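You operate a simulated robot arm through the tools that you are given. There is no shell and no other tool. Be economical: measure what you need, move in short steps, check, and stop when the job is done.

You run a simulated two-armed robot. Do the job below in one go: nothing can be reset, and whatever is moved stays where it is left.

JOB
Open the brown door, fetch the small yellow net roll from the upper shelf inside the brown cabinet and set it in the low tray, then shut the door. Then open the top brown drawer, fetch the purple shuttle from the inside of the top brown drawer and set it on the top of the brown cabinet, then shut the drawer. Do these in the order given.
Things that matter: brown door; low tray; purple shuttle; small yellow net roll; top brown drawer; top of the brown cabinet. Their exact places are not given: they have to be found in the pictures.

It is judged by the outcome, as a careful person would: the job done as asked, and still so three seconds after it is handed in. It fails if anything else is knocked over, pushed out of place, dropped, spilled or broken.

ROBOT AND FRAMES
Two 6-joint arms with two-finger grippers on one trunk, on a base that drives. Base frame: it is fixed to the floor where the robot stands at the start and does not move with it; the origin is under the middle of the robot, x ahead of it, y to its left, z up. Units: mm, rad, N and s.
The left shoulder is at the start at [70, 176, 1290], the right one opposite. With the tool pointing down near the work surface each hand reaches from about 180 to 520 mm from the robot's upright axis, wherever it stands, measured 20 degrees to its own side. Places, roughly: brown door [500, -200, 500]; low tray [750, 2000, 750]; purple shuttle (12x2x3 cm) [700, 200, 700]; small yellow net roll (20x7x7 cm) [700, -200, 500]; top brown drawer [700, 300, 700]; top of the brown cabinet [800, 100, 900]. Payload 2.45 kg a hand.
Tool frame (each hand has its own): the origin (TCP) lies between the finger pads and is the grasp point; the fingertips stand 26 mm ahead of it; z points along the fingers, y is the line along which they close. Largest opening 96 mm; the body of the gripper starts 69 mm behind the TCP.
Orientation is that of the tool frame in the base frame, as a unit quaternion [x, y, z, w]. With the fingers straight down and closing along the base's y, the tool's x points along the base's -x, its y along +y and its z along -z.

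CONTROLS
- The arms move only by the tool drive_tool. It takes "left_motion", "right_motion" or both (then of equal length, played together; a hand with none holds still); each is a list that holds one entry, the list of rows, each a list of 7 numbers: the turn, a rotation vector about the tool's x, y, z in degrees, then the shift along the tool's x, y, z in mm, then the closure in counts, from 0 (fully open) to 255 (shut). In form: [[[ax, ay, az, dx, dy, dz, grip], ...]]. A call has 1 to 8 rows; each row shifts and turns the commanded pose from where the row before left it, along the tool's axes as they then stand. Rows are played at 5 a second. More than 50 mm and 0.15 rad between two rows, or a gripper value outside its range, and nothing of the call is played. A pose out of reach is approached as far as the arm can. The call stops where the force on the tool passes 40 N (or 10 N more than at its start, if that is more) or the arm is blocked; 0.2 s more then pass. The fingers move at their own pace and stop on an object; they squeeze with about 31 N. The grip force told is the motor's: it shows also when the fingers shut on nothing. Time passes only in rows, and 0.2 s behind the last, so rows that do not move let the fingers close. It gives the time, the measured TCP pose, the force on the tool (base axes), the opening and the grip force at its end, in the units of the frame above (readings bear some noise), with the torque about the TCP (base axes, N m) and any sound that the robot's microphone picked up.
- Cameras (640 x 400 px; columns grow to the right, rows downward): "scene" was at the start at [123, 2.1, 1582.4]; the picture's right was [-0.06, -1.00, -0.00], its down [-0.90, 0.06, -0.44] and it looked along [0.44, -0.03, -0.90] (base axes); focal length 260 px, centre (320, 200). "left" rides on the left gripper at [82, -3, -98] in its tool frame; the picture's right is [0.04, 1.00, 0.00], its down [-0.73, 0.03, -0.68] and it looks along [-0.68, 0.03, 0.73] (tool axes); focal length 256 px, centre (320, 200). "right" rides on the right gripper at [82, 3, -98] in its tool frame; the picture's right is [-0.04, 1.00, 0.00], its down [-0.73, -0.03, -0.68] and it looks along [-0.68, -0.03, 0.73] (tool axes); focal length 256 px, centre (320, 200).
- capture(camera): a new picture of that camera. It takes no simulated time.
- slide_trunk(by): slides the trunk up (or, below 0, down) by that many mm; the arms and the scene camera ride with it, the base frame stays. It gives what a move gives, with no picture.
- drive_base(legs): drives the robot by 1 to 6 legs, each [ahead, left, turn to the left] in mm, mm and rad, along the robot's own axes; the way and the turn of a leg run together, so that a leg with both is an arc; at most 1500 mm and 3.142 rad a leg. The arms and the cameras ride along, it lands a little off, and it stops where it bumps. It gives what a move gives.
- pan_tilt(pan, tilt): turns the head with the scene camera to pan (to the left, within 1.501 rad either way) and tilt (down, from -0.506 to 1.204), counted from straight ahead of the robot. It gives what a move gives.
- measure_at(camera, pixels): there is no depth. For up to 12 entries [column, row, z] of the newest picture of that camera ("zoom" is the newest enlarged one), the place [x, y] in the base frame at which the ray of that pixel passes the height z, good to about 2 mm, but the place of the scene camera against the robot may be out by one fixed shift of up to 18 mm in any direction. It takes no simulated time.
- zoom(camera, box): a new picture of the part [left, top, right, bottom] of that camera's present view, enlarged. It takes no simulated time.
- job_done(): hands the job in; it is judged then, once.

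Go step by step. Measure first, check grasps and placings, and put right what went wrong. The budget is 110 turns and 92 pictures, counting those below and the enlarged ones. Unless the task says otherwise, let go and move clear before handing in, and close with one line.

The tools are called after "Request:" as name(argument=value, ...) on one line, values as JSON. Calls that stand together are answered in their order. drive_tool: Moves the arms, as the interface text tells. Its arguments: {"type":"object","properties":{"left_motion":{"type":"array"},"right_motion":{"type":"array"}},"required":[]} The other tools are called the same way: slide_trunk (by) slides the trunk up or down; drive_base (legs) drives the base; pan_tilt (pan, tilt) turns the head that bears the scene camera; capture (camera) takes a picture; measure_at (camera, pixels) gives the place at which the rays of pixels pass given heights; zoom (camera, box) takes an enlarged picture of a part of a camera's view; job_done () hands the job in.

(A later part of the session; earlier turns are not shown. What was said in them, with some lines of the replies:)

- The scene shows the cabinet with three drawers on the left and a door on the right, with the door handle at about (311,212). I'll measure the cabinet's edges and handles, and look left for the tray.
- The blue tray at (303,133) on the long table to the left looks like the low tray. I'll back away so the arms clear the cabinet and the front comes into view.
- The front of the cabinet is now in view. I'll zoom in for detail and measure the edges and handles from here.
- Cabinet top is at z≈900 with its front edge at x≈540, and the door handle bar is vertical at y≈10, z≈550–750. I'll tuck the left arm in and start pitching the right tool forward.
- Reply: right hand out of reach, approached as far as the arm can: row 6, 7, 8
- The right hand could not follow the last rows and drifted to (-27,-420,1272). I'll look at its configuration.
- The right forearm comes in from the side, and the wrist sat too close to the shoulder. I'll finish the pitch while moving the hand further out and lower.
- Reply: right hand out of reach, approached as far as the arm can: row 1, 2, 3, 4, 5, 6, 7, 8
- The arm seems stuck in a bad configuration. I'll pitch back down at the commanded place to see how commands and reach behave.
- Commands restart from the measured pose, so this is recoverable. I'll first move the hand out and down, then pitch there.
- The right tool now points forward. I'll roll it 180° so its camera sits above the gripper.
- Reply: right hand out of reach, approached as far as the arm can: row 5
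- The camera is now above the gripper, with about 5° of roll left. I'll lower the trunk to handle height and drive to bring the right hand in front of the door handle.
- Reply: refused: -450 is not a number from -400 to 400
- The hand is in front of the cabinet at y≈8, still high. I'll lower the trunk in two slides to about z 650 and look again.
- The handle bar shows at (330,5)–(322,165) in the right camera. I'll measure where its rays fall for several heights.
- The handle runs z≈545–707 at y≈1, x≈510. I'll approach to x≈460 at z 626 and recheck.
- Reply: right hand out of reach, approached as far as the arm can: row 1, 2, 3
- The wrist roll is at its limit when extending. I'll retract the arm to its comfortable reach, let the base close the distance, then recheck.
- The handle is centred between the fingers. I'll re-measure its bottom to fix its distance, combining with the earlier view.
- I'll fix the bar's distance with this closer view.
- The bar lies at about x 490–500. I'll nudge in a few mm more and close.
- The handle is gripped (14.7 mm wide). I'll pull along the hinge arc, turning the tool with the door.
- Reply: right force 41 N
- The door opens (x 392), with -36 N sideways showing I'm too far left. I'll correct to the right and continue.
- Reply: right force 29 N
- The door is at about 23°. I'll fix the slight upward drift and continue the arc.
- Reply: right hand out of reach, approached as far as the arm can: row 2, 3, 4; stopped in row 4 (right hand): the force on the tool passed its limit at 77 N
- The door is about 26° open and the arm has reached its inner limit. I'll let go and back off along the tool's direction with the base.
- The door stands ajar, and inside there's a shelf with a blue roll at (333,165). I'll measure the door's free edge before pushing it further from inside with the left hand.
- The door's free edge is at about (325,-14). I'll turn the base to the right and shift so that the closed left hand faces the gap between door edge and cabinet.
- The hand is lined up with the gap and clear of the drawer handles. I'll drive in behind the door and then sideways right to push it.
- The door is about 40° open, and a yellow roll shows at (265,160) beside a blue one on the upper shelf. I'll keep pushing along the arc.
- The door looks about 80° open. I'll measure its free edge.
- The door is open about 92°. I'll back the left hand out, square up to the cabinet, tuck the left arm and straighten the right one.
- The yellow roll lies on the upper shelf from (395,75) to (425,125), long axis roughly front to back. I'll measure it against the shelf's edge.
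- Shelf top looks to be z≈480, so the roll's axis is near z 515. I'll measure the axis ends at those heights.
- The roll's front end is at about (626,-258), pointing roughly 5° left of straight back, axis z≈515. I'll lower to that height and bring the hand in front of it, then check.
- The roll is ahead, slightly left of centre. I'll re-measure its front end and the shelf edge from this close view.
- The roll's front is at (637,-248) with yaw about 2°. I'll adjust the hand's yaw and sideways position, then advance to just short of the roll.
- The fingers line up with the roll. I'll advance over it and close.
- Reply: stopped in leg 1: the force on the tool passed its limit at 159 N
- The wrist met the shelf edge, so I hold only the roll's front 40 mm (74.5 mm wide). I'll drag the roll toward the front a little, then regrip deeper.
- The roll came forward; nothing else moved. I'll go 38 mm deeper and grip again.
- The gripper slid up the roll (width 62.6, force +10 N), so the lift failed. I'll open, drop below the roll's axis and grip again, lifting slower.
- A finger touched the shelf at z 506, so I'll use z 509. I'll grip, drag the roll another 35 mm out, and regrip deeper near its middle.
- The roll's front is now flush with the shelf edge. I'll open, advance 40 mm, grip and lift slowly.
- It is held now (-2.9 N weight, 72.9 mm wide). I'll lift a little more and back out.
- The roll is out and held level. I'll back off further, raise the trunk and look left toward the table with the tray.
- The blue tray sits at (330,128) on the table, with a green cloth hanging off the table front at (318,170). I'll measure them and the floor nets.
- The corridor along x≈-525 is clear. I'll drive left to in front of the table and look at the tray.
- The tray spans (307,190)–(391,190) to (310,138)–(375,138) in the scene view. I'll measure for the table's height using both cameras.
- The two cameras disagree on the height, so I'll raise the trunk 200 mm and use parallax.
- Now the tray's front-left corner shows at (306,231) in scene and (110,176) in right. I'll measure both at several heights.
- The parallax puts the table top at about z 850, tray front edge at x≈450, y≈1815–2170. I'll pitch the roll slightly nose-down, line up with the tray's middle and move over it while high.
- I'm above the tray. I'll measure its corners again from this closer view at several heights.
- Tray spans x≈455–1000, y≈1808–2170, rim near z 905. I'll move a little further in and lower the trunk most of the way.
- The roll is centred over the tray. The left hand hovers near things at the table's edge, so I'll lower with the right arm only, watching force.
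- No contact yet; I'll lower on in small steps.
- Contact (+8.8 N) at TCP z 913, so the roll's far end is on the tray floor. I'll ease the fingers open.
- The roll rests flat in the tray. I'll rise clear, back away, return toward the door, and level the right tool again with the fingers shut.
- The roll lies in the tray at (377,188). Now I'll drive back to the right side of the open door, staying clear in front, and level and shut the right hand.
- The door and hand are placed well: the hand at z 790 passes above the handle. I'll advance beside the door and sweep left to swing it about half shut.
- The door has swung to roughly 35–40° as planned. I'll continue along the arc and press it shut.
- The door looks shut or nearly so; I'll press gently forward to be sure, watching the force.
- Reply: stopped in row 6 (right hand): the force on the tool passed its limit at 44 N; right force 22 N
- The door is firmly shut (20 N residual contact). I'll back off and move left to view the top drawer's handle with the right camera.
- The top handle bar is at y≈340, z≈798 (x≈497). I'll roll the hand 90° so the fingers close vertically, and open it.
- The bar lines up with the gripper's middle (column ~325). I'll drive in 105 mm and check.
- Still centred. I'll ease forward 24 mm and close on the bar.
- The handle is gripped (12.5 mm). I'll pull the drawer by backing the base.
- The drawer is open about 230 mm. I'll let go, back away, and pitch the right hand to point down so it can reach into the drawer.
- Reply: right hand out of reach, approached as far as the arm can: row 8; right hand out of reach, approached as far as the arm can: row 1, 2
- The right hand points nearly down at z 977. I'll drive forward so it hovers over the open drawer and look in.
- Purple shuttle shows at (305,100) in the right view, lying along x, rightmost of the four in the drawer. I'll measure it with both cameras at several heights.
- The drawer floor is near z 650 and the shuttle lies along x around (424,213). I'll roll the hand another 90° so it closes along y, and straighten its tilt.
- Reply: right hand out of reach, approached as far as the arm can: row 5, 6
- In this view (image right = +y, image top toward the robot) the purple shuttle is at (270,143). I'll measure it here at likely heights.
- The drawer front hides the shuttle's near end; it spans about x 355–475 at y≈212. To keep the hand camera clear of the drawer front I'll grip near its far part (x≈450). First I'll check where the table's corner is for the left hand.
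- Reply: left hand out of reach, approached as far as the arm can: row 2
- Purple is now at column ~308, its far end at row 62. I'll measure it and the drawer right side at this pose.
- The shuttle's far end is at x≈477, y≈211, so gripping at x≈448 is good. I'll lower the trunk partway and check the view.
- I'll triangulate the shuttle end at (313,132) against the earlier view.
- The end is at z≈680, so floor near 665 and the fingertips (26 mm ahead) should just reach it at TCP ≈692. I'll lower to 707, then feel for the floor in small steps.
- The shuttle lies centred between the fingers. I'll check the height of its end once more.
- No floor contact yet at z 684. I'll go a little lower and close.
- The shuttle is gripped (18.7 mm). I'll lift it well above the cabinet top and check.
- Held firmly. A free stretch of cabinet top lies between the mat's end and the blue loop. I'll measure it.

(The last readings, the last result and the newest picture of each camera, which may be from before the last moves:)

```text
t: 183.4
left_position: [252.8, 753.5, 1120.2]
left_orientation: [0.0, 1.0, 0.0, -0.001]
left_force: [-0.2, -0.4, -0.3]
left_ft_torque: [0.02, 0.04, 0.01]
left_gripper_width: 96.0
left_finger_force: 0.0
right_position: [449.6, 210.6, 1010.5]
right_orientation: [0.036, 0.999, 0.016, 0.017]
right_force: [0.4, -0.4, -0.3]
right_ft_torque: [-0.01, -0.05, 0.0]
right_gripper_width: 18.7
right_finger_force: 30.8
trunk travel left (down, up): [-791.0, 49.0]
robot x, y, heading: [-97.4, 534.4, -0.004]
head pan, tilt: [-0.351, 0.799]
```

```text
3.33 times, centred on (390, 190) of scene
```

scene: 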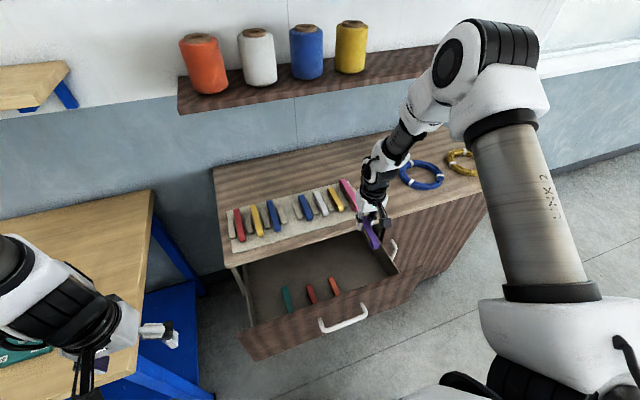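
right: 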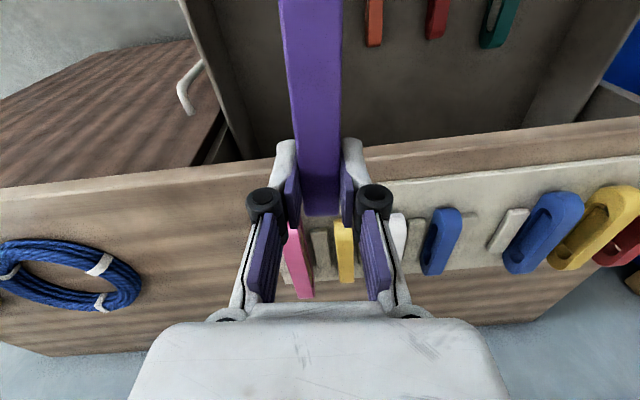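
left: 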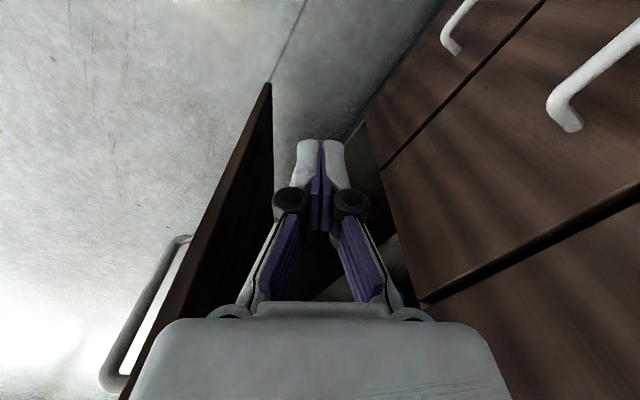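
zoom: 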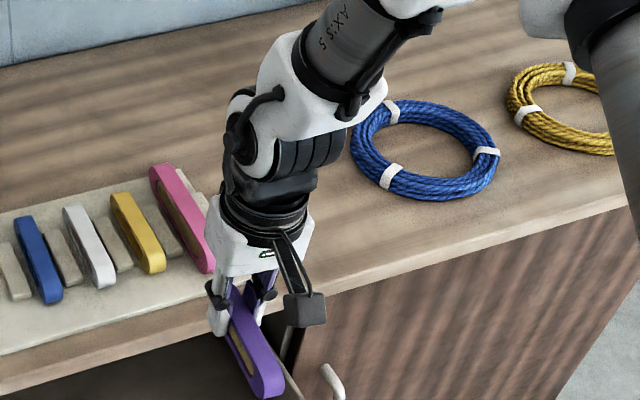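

The free stretch is y≈-85 to 120. To save reach past the open drawer I'll turn the shuttle about 60° so it fits crosswise, and extend the arm a bit.

Request:
drive_tool(right_motion=[[[0, 0, 8.5, 0, 0, 0, 255], [0, 0, 8.5, 0, 0, 0, 255], [0, 0, 8.5, 0, 0, 0, 255], [0, 0, 8.5, 0, 0, 0, 255], [0, 0, 8.5, 0, 0, 0, 255], [0, 0, 8.5, 0, 0, 0, 255], [0, 0, 8.5, 0, 0, 0, 255], [0, 0, 0, -18, 30, 0, 255]]])

Request:
drive_base(legs=[[0, -205, 0]])

Request:
capture(camera="right")

```text
t: 185.2
left_position: [252.3, 752.5, 1120.4]
left_orientation: [-0.001, 1.0, 0.001, -0.002]
left_force: [0.3, -0.5, 0.2]
left_ft_torque: [-0.01, 0.01, 0.0]
left_gripper_width: 96.0
left_finger_force: 0.1
right_position: [468.8, 195.4, 1011.6]
right_orientation: [0.526, 0.85, 0.019, 0.011]
right_force: [0.3, 0.3, -0.5]
right_ft_torque: [0.02, 0.01, 0.02]
right_gripper_width: 18.8
right_finger_force: 30.5
right hand out of reach, approached as far as the arm can: row 8
trunk travel left (down, up): [-791.0, 49.0]
robot x, y, heading: [-97.2, 538.1, 0.002]
head pan, tilt: [-0.351, 0.799]
```

```text
t: 186.9
left_position: [251.7, 552.3, 1120.1]
left_orientation: [-0.001, 1.0, 0.0, -0.002]
left_force: [-1.0, 0.8, -0.3]
left_ft_torque: [-0.01, 0.03, -0.02]
left_gripper_width: 96.0
left_finger_force: 0.1
right_position: [468.2, -6.5, 1012.9]
right_orientation: [0.527, 0.85, 0.018, 0.011]
right_force: [0.8, 0.2, -0.3]
right_ft_torque: [0.0, 0.0, 0.0]
right_gripper_width: 18.5
right_finger_force: 30.9
trunk travel left (down, up): [-791.0, 49.0]
robot x, y, heading: [-96.2, 331.9, -0.003]
head pan, tilt: [-0.351, 0.799]
```

```text
15 pictures are left
```

right: 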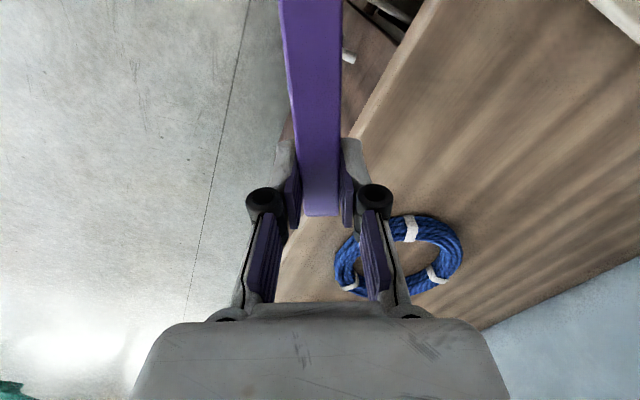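

Reach is limited here, so I'll turn the shuttle fully crosswise and creep the base forward, checking the gap between my body and the drawer handle.

Request:
drive_tool(right_motion=[[[0, 0, 8.5, 0, 0, 0, 255], [0, 0, 8.5, 0, 0, 0, 255], [0, 0, 8.5, 0, 0, 0, 255]]])

Request:
drive_base(legs=[[70, 0, 0]])

Request:
pan_tilt(pan=0.0, tilt=1.2)

Request:
capture(camera="scene")

```text
t: 187.7
left_position: [251.5, 547.5, 1120.5]
left_orientation: [-0.001, 1.0, 0.0, -0.002]
left_force: [-0.2, -0.2, 0.3]
left_ft_torque: [-0.04, 0.01, -0.02]
left_gripper_width: 96.0
left_finger_force: 0.1
right_position: [468.2, -8.9, 1011.3]
right_orientation: [0.702, 0.712, 0.022, 0.005]
right_force: [-0.2, 0.4, -0.8]
right_ft_torque: [0.0, -0.03, 0.01]
right_gripper_width: 18.7
right_finger_force: 30.9
trunk travel left (down, up): [-791.0, 49.0]
robot x, y, heading: [-93.9, 331.5, -0.0]
head pan, tilt: [-0.351, 0.799]
```

```text
t: 188.7
left_position: [316.0, 549.4, 1121.2]
left_orientation: [0.001, 1.0, 0.001, 0.002]
left_force: [-0.2, -1.1, -0.1]
left_ft_torque: [0.03, -0.05, -0.03]
left_gripper_width: 96.2
left_finger_force: 0.0
right_position: [532.8, -7.9, 1015.4]
right_orientation: [0.702, 0.712, 0.023, 0.007]
right_force: [-0.8, 0.1, 0.0]
right_ft_torque: [-0.02, -0.03, -0.02]
right_gripper_width: 19.1
right_finger_force: 31.2
trunk travel left (down, up): [-791.0, 49.0]
robot x, y, heading: [-19.8, 330.7, -0.003]
head pan, tilt: [-0.351, 0.799]
```

```text
t: 189.6
left_position: [322.3, 547.9, 1118.0]
left_orientation: [0.0, 1.0, 0.001, -0.003]
left_force: [-0.1, 0.1, 1.0]
left_ft_torque: [0.0, 0.01, -0.03]
left_gripper_width: 95.9
left_finger_force: 0.0
right_position: [539.4, -9.0, 1010.8]
right_orientation: [0.701, 0.713, 0.02, 0.005]
right_force: [0.3, -0.3, -1.0]
right_ft_torque: [0.03, 0.04, -0.01]
right_gripper_width: 18.8
right_finger_force: 31.0
trunk travel left (down, up): [-791.0, 49.0]
robot x, y, heading: [-22.9, 331.3, -0.002]
head pan, tilt: [0.0, 1.201]
```

```text
14 pictures are left
```

scene: 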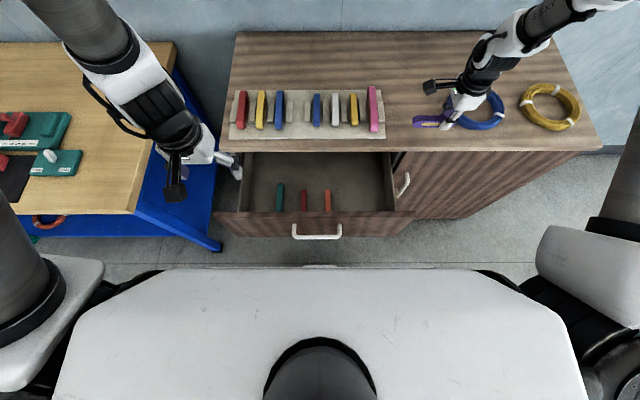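

My chest edge (row 268, x≈125) is well behind the drawer handle (row 238, x≈270). I'll go 62 mm further and lower.

Request:
drive_base(legs=[[62, 0, 0]])

Request:
slide_trunk(by=-66)

Request:
capture(camera="right")

Request:
capture(camera="scene")

```text
t: 190.5
left_position: [376.4, 548.8, 1121.3]
left_orientation: [0.0, 1.0, 0.001, 0.001]
left_force: [-0.9, -0.5, -0.8]
left_ft_torque: [0.01, -0.04, 0.0]
left_gripper_width: 95.7
left_finger_force: 0.1
right_position: [592.9, -8.9, 1016.0]
right_orientation: [0.701, 0.713, 0.023, 0.007]
right_force: [-0.5, 0.0, 0.6]
right_ft_torque: [0.0, -0.04, 0.02]
right_gripper_width: 18.9
right_finger_force: 31.1
trunk travel left (down, up): [-791.0, 49.0]
robot x, y, heading: [36.2, 331.0, -0.003]
head pan, tilt: [0.0, 1.201]
```

```text
t: 191.6
left_position: [380.5, 548.1, 1054.2]
left_orientation: [0.0, 1.0, 0.001, -0.001]
left_force: [0.3, -0.7, -0.3]
left_ft_torque: [0.02, -0.03, 0.03]
left_gripper_width: 95.7
left_finger_force: 0.2
right_position: [597.5, -8.5, 947.3]
right_orientation: [0.701, 0.712, 0.021, 0.006]
right_force: [-1.1, -0.3, -0.7]
right_ft_torque: [-0.01, -0.02, -0.02]
right_gripper_width: 18.7
right_finger_force: 30.6
trunk travel left (down, up): [-725.0, 115.0]
robot x, y, heading: [35.7, 328.1, -0.002]
head pan, tilt: [0.0, 1.201]
```

```text
13 pictures are left
```

right: 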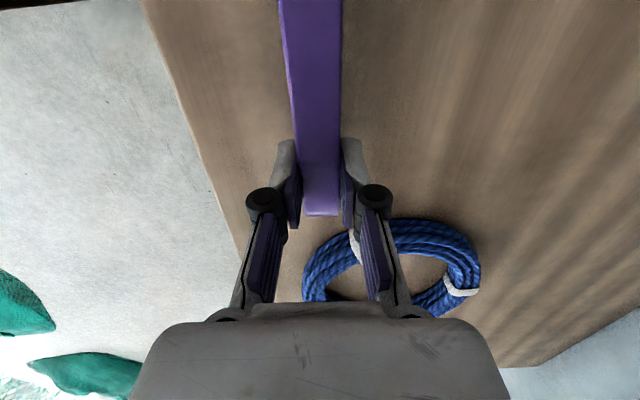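

```text
12 pictures are left
```

scene: 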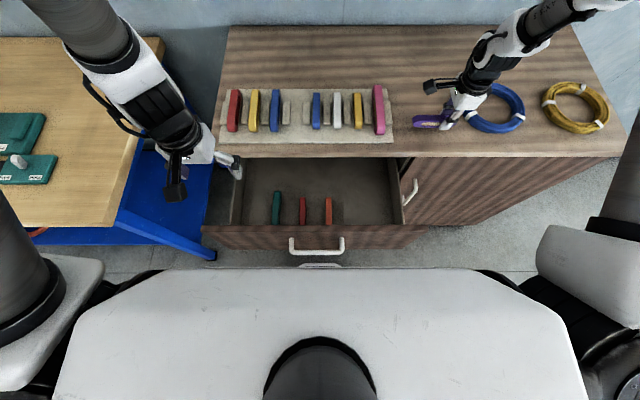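

The spot is clear: shuttle between the mat end (396) and the blue loop (462). I'll lower in small steps until it touches.

Request:
drive_tool(right_motion=[[[0, 0, 0, 0, 0, 4, 255], [0, 0, 0, 0, 0, 4, 255], [0, 0, 0, 0, 0, 3, 255], [0, 0, 0, 0, 0, 3, 255]]])

```text
t: 192.6
left_position: [381.1, 549.3, 1053.8]
left_orientation: [0.0, 1.0, 0.0, -0.002]
left_force: [0.3, 0.1, 0.8]
left_ft_torque: [-0.01, 0.03, -0.01]
left_gripper_width: 95.9
left_finger_force: 0.1
right_position: [598.0, -8.0, 932.5]
right_orientation: [0.702, 0.712, 0.021, 0.007]
right_force: [-0.7, -0.5, -0.6]
right_ft_torque: [-0.02, 0.0, 0.02]
right_gripper_width: 18.9
right_finger_force: 30.9
trunk travel left (down, up): [-725.0, 115.0]
robot x, y, heading: [35.6, 331.7, -0.003]
head pan, tilt: [0.0, 1.201]
```

Request:
drive_tool(right_motion=[[[0, 0, 0, 0, 0, 2, 255], [0, 0, 0, 0, 0, 2, 255], [0, 0, 0, 0, 0, 2, 255], [0, 0, 0, 0, 0, 2, 255]]])

```text
t: 193.6
left_position: [380.3, 548.7, 1054.2]
left_orientation: [0.0, 1.0, 0.001, -0.001]
left_force: [-0.1, 0.1, 0.3]
left_ft_torque: [-0.01, -0.03, 0.01]
left_gripper_width: 95.9
left_finger_force: 0.0
right_position: [598.1, -7.0, 926.8]
right_orientation: [0.701, 0.713, 0.021, 0.011]
right_force: [4.9, -1.1, 23.7]
right_ft_torque: [-0.29, 0.14, 0.04]
right_gripper_width: 18.9
right_finger_force: 30.9
trunk travel left (down, up): [-725.0, 115.0]
robot x, y, heading: [34.9, 331.6, -0.0]
head pan, tilt: [0.0, 1.201]
```

Contact (+24 N) at z 927. I'll relieve slightly, open, and rise clear.

Request:
drive_tool(right_motion=[[[0, 0, 0, 0, 0, -1.5, 255], [0, 0, 0, 0, 0, 0, 170], [0, 0, 0, 0, 0, 0, 140], [0, 0, 0, 0, 0, 0, 140], [0, 0, 0, 0, 0, -15, 140], [0, 0, 0, 0, 0, -25, 140], [0, 0, 0, 0, 0, -30, 140]]])

Request:
capture(camera="right")

```text
t: 195.2
left_position: [380.6, 549.0, 1052.9]
left_orientation: [0.0, 1.0, 0.001, -0.002]
left_force: [-0.2, 0.6, -0.2]
left_ft_torque: [-0.02, -0.02, -0.01]
left_gripper_width: 95.9
left_finger_force: 0.1
right_position: [595.1, -9.0, 997.9]
right_orientation: [0.702, 0.712, 0.021, 0.007]
right_force: [-0.2, -0.3, 0.1]
right_ft_torque: [0.0, 0.01, -0.01]
right_gripper_width: 43.0
right_finger_force: 0.0
trunk travel left (down, up): [-725.0, 115.0]
robot x, y, heading: [38.6, 334.6, -0.001]
head pan, tilt: [0.0, 1.201]
```

```text
11 pictures are left
```

right: 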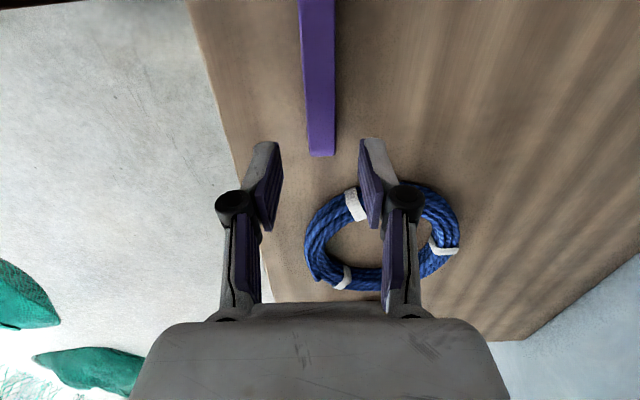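

The purple shuttle rests on the cabinet top. I'll back off over the drawer, move in front of its handle, shut the fingers and pull the left hand inward away from the table.

Request:
drive_base(legs=[[-400, 0, 0], [0, 348, 0]])

Request:
drive_tool(left_motion=[[[0, 0, 0, 0, -35, -20, 0], [0, 0, 0, 0, -35, -20, 0], [0, 0, 0, 0, 0, 0, 0]]], right_motion=[[[0, 0, 0, 0, 0, 0, 255], [0, 0, 0, 0, 0, 0, 255], [0, 0, 0, 0, 0, 0, 255]]])

Request:
pan_tilt(pan=-0.3, tilt=0.8)

Request:
capture(camera="scene")

```text
t: 199.5
left_position: [-22.9, 896.4, 1053.8]
left_orientation: [-0.002, 1.0, 0.001, -0.001]
left_force: [-0.9, -0.5, -0.1]
left_ft_torque: [0.02, 0.01, 0.03]
left_gripper_width: 95.9
left_finger_force: 0.1
right_position: [194.6, 340.6, 995.1]
right_orientation: [0.7, 0.714, 0.022, 0.005]
right_force: [0.0, 0.0, 0.1]
right_ft_torque: [0.0, 0.0, 0.01]
right_gripper_width: 43.0
right_finger_force: 0.0
trunk travel left (down, up): [-725.0, 115.0]
robot x, y, heading: [-368.0, 676.2, 0.004]
head pan, tilt: [0.0, 1.201]
```

```text
t: 200.3
left_position: [-10.4, 863.0, 1097.8]
left_orientation: [-0.012, 1.0, -0.026, -0.005]
left_force: [0.1, -0.4, -1.1]
left_ft_torque: [-0.01, 0.02, 0.01]
left_gripper_width: 96.0
left_finger_force: 0.0
left hand out of reach, approached as far as the arm can: row 1, 2
right_position: [196.6, 341.4, 996.5]
right_orientation: [0.699, 0.714, 0.021, 0.006]
right_force: [-0.6, 0.1, -0.5]
right_ft_torque: [0.0, 0.05, -0.02]
right_gripper_width: 0.0
right_finger_force: 28.7
trunk travel left (down, up): [-725.0, 115.0]
robot x, y, heading: [-367.0, 678.8, 0.008]
head pan, tilt: [0.0, 1.201]
```

```text
t: 201.2
left_position: [-9.4, 862.8, 1099.9]
left_orientation: [-0.011, 1.0, -0.025, 0.0]
left_force: [-0.2, -0.2, 0.1]
left_ft_torque: [-0.04, 0.02, 0.03]
left_gripper_width: 95.7
left_finger_force: 0.1
right_position: [196.4, 341.0, 996.5]
right_orientation: [0.7, 0.714, 0.022, 0.006]
right_force: [-0.5, -0.6, -0.4]
right_ft_torque: [-0.01, -0.01, 0.0]
right_gripper_width: 0.0
right_finger_force: 28.3
trunk travel left (down, up): [-725.0, 115.0]
robot x, y, heading: [-367.8, 677.1, 0.003]
head pan, tilt: [-0.3, 0.799]
```

```text
10 pictures are left
```

scene: 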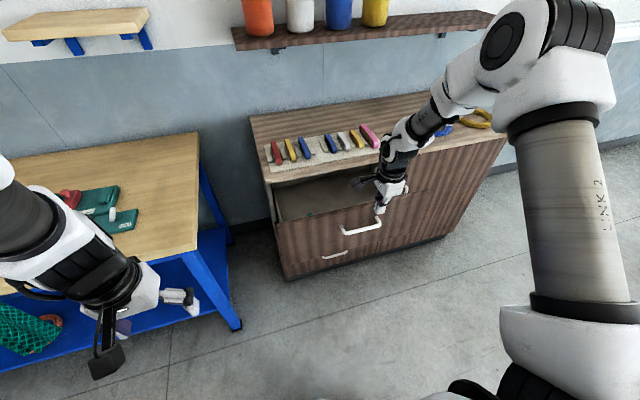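

All clear. I'll lower to handle height and push the drawer in by driving forward.

Request:
slide_trunk(by=-196)

Request:
drive_base(legs=[[255, 0, 0]])

Request:
capture(camera="scene")

```text
t: 203.3
left_position: [-9.3, 863.5, 904.0]
left_orientation: [-0.01, 1.0, -0.025, -0.001]
left_force: [-0.3, -0.6, 0.7]
left_ft_torque: [-0.03, -0.01, 0.05]
left_gripper_width: 95.9
left_finger_force: 0.0
right_position: [195.7, 341.3, 800.9]
right_orientation: [0.699, 0.715, 0.021, 0.005]
right_force: [-0.7, -0.6, -0.1]
right_ft_torque: [0.03, 0.0, -0.05]
right_gripper_width: 0.1
right_finger_force: 28.4
trunk travel left (down, up): [-529.0, 311.0]
robot x, y, heading: [-365.3, 679.1, 0.006]
head pan, tilt: [-0.3, 0.799]
```

```text
t: 205.2
left_position: [246.7, 861.5, 903.0]
left_orientation: [-0.011, 1.0, -0.026, -0.002]
left_force: [-0.7, -0.9, 0.4]
left_ft_torque: [0.02, 0.01, 0.02]
left_gripper_width: 95.8
left_finger_force: 0.1
right_position: [450.8, 342.4, 799.8]
right_orientation: [0.7, 0.714, 0.021, 0.006]
right_force: [1.3, -0.1, -0.4]
right_ft_torque: [0.01, 0.0, 0.0]
right_gripper_width: 0.0
right_finger_force: 28.1
trunk travel left (down, up): [-529.0, 311.0]
robot x, y, heading: [-112.1, 683.2, 0.002]
head pan, tilt: [-0.3, 0.799]
```

```text
9 pictures are left
```

scene: 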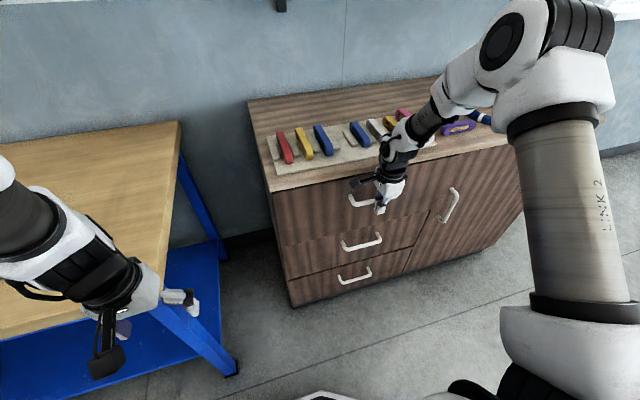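

The drawer is nearly shut. I'll press the last bit with the arm until it resists.

Request:
drive_tool(right_motion=[[[0, 0, 0, 0, 8, 0, 255], [0, 0, 0, 0, 8, 0, 255], [0, 0, 0, 0, 6, 0, 255], [0, 0, 0, 0, 5, 0, 255], [0, 0, 0, 0, 4, 0, 255], [0, 0, 0, 0, 4, 0, 255], [0, 0, 0, 0, 3, 0, 255]]])

```text
t: 206.8
left_position: [246.2, 863.4, 903.6]
left_orientation: [-0.012, 1.0, -0.026, -0.001]
left_force: [0.3, 0.2, -0.3]
left_ft_torque: [-0.01, -0.03, 0.01]
left_gripper_width: 95.8
left_finger_force: 0.2
right_position: [471.4, 328.1, 802.7]
right_orientation: [0.699, 0.714, 0.021, 0.008]
right_force: [0.2, 0.6, 0.7]
right_ft_torque: [-0.02, 0.01, 0.0]
right_gripper_width: 0.0
right_finger_force: 29.2
right hand out of reach, approached as far as the arm can: row 2, 3, 4, 5, 6
trunk travel left (down, up): [-529.0, 311.0]
robot x, y, heading: [-109.2, 677.6, 0.004]
head pan, tilt: [-0.3, 0.799]
```

No resistance yet and the arm is at its reach. I'll zoom in on the drawer.

Request:
zoom(camera="scene", box=[250, 130, 490, 310])

Request:
capture(camera="right")

```text
2.22 times, centred on (370, 220) of scene
```

zoom: 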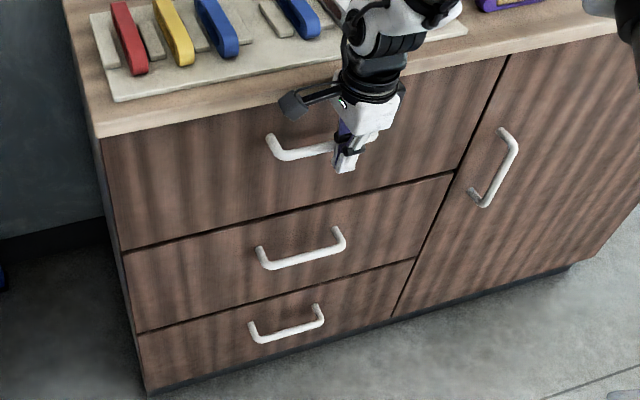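

```text
7 pictures are left
```

right: 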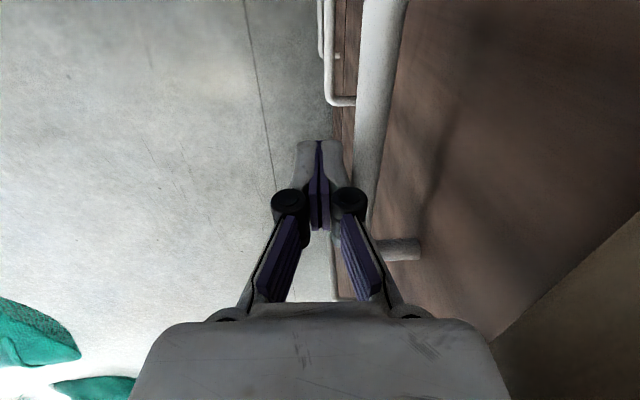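

The top drawer looks flush with the ones below. I'll confirm with a small push of the base.

Request:
drive_base(legs=[[10, 0, 0]])

```text
t: 208.0
left_position: [253.4, 863.0, 905.6]
left_orientation: [-0.01, 1.0, -0.029, -0.001]
left_force: [0.2, 0.5, -0.1]
left_ft_torque: [-0.05, 0.01, 0.0]
left_gripper_width: 96.3
left_finger_force: 0.0
right_position: [473.8, 327.9, 801.0]
right_orientation: [0.7, 0.714, 0.016, 0.002]
right_force: [-12.0, 0.7, 6.5]
right_ft_torque: [0.02, -0.11, 0.0]
right_gripper_width: 0.3
right_finger_force: 28.2
trunk travel left (down, up): [-529.0, 311.0]
robot x, y, heading: [-102.5, 680.7, -0.002]
head pan, tilt: [-0.3, 0.799]
stopped in leg 1: the force on the tool passed its limit at 41 N (the readings are from after the stop); the commanded pose is now the measured one
```

It resists at 41 N with the hand at x 474, which matches the closed handle position. I'll back away and take a last look.

Request:
drive_base(legs=[[-400, 0, 0]])

Request:
pan_tilt(pan=-0.55, tilt=0.6)

Request:
capture(camera="scene")

```text
t: 210.5
left_position: [-148.8, 861.4, 902.5]
left_orientation: [-0.012, 1.0, -0.028, -0.001]
left_force: [-0.5, 0.9, 0.5]
left_ft_torque: [0.0, 0.0, -0.02]
left_gripper_width: 96.0
left_finger_force: 0.1
right_position: [73.6, 329.1, 799.8]
right_orientation: [0.699, 0.715, 0.016, 0.003]
right_force: [0.7, -0.4, 0.0]
right_ft_torque: [-0.01, -0.03, 0.0]
right_gripper_width: 0.1
right_finger_force: 28.2
trunk travel left (down, up): [-529.0, 311.0]
robot x, y, heading: [-503.2, 676.3, 0.012]
head pan, tilt: [-0.3, 0.799]
```

```text
t: 211.3
left_position: [-148.4, 862.8, 903.4]
left_orientation: [-0.013, 1.0, -0.028, -0.002]
left_force: [-0.3, -0.4, 0.5]
left_ft_torque: [0.0, 0.03, -0.02]
left_gripper_width: 96.0
left_finger_force: 0.0
right_position: [74.6, 327.8, 800.3]
right_orientation: [0.699, 0.715, 0.016, 0.002]
right_force: [-0.2, -0.8, -0.1]
right_ft_torque: [-0.01, 0.01, 0.0]
right_gripper_width: 0.1
right_finger_force: 28.9
trunk travel left (down, up): [-529.0, 311.0]
robot x, y, heading: [-507.6, 679.2, 0.004]
head pan, tilt: [-0.55, 0.6]
```

```text
6 pictures are left
```

scene: 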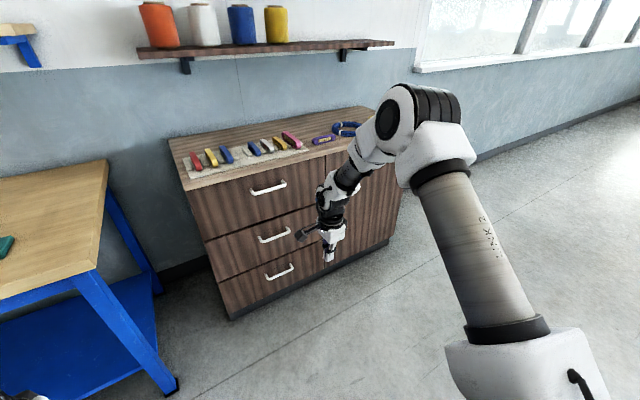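

The drawer and door are shut, and the purple shuttle lies on the cabinet top at (322,140) with everything else in place. The roll was resting in the tray at the last look and I'm clear of everything, so I'll hand in.

Request:
job_done()

```text
The job is handed in.
```

The small yellow net roll is in the low tray and the purple shuttle is on top of the brown cabinet. The brown door and the top brown drawer are both shut, and the job has been handed in.
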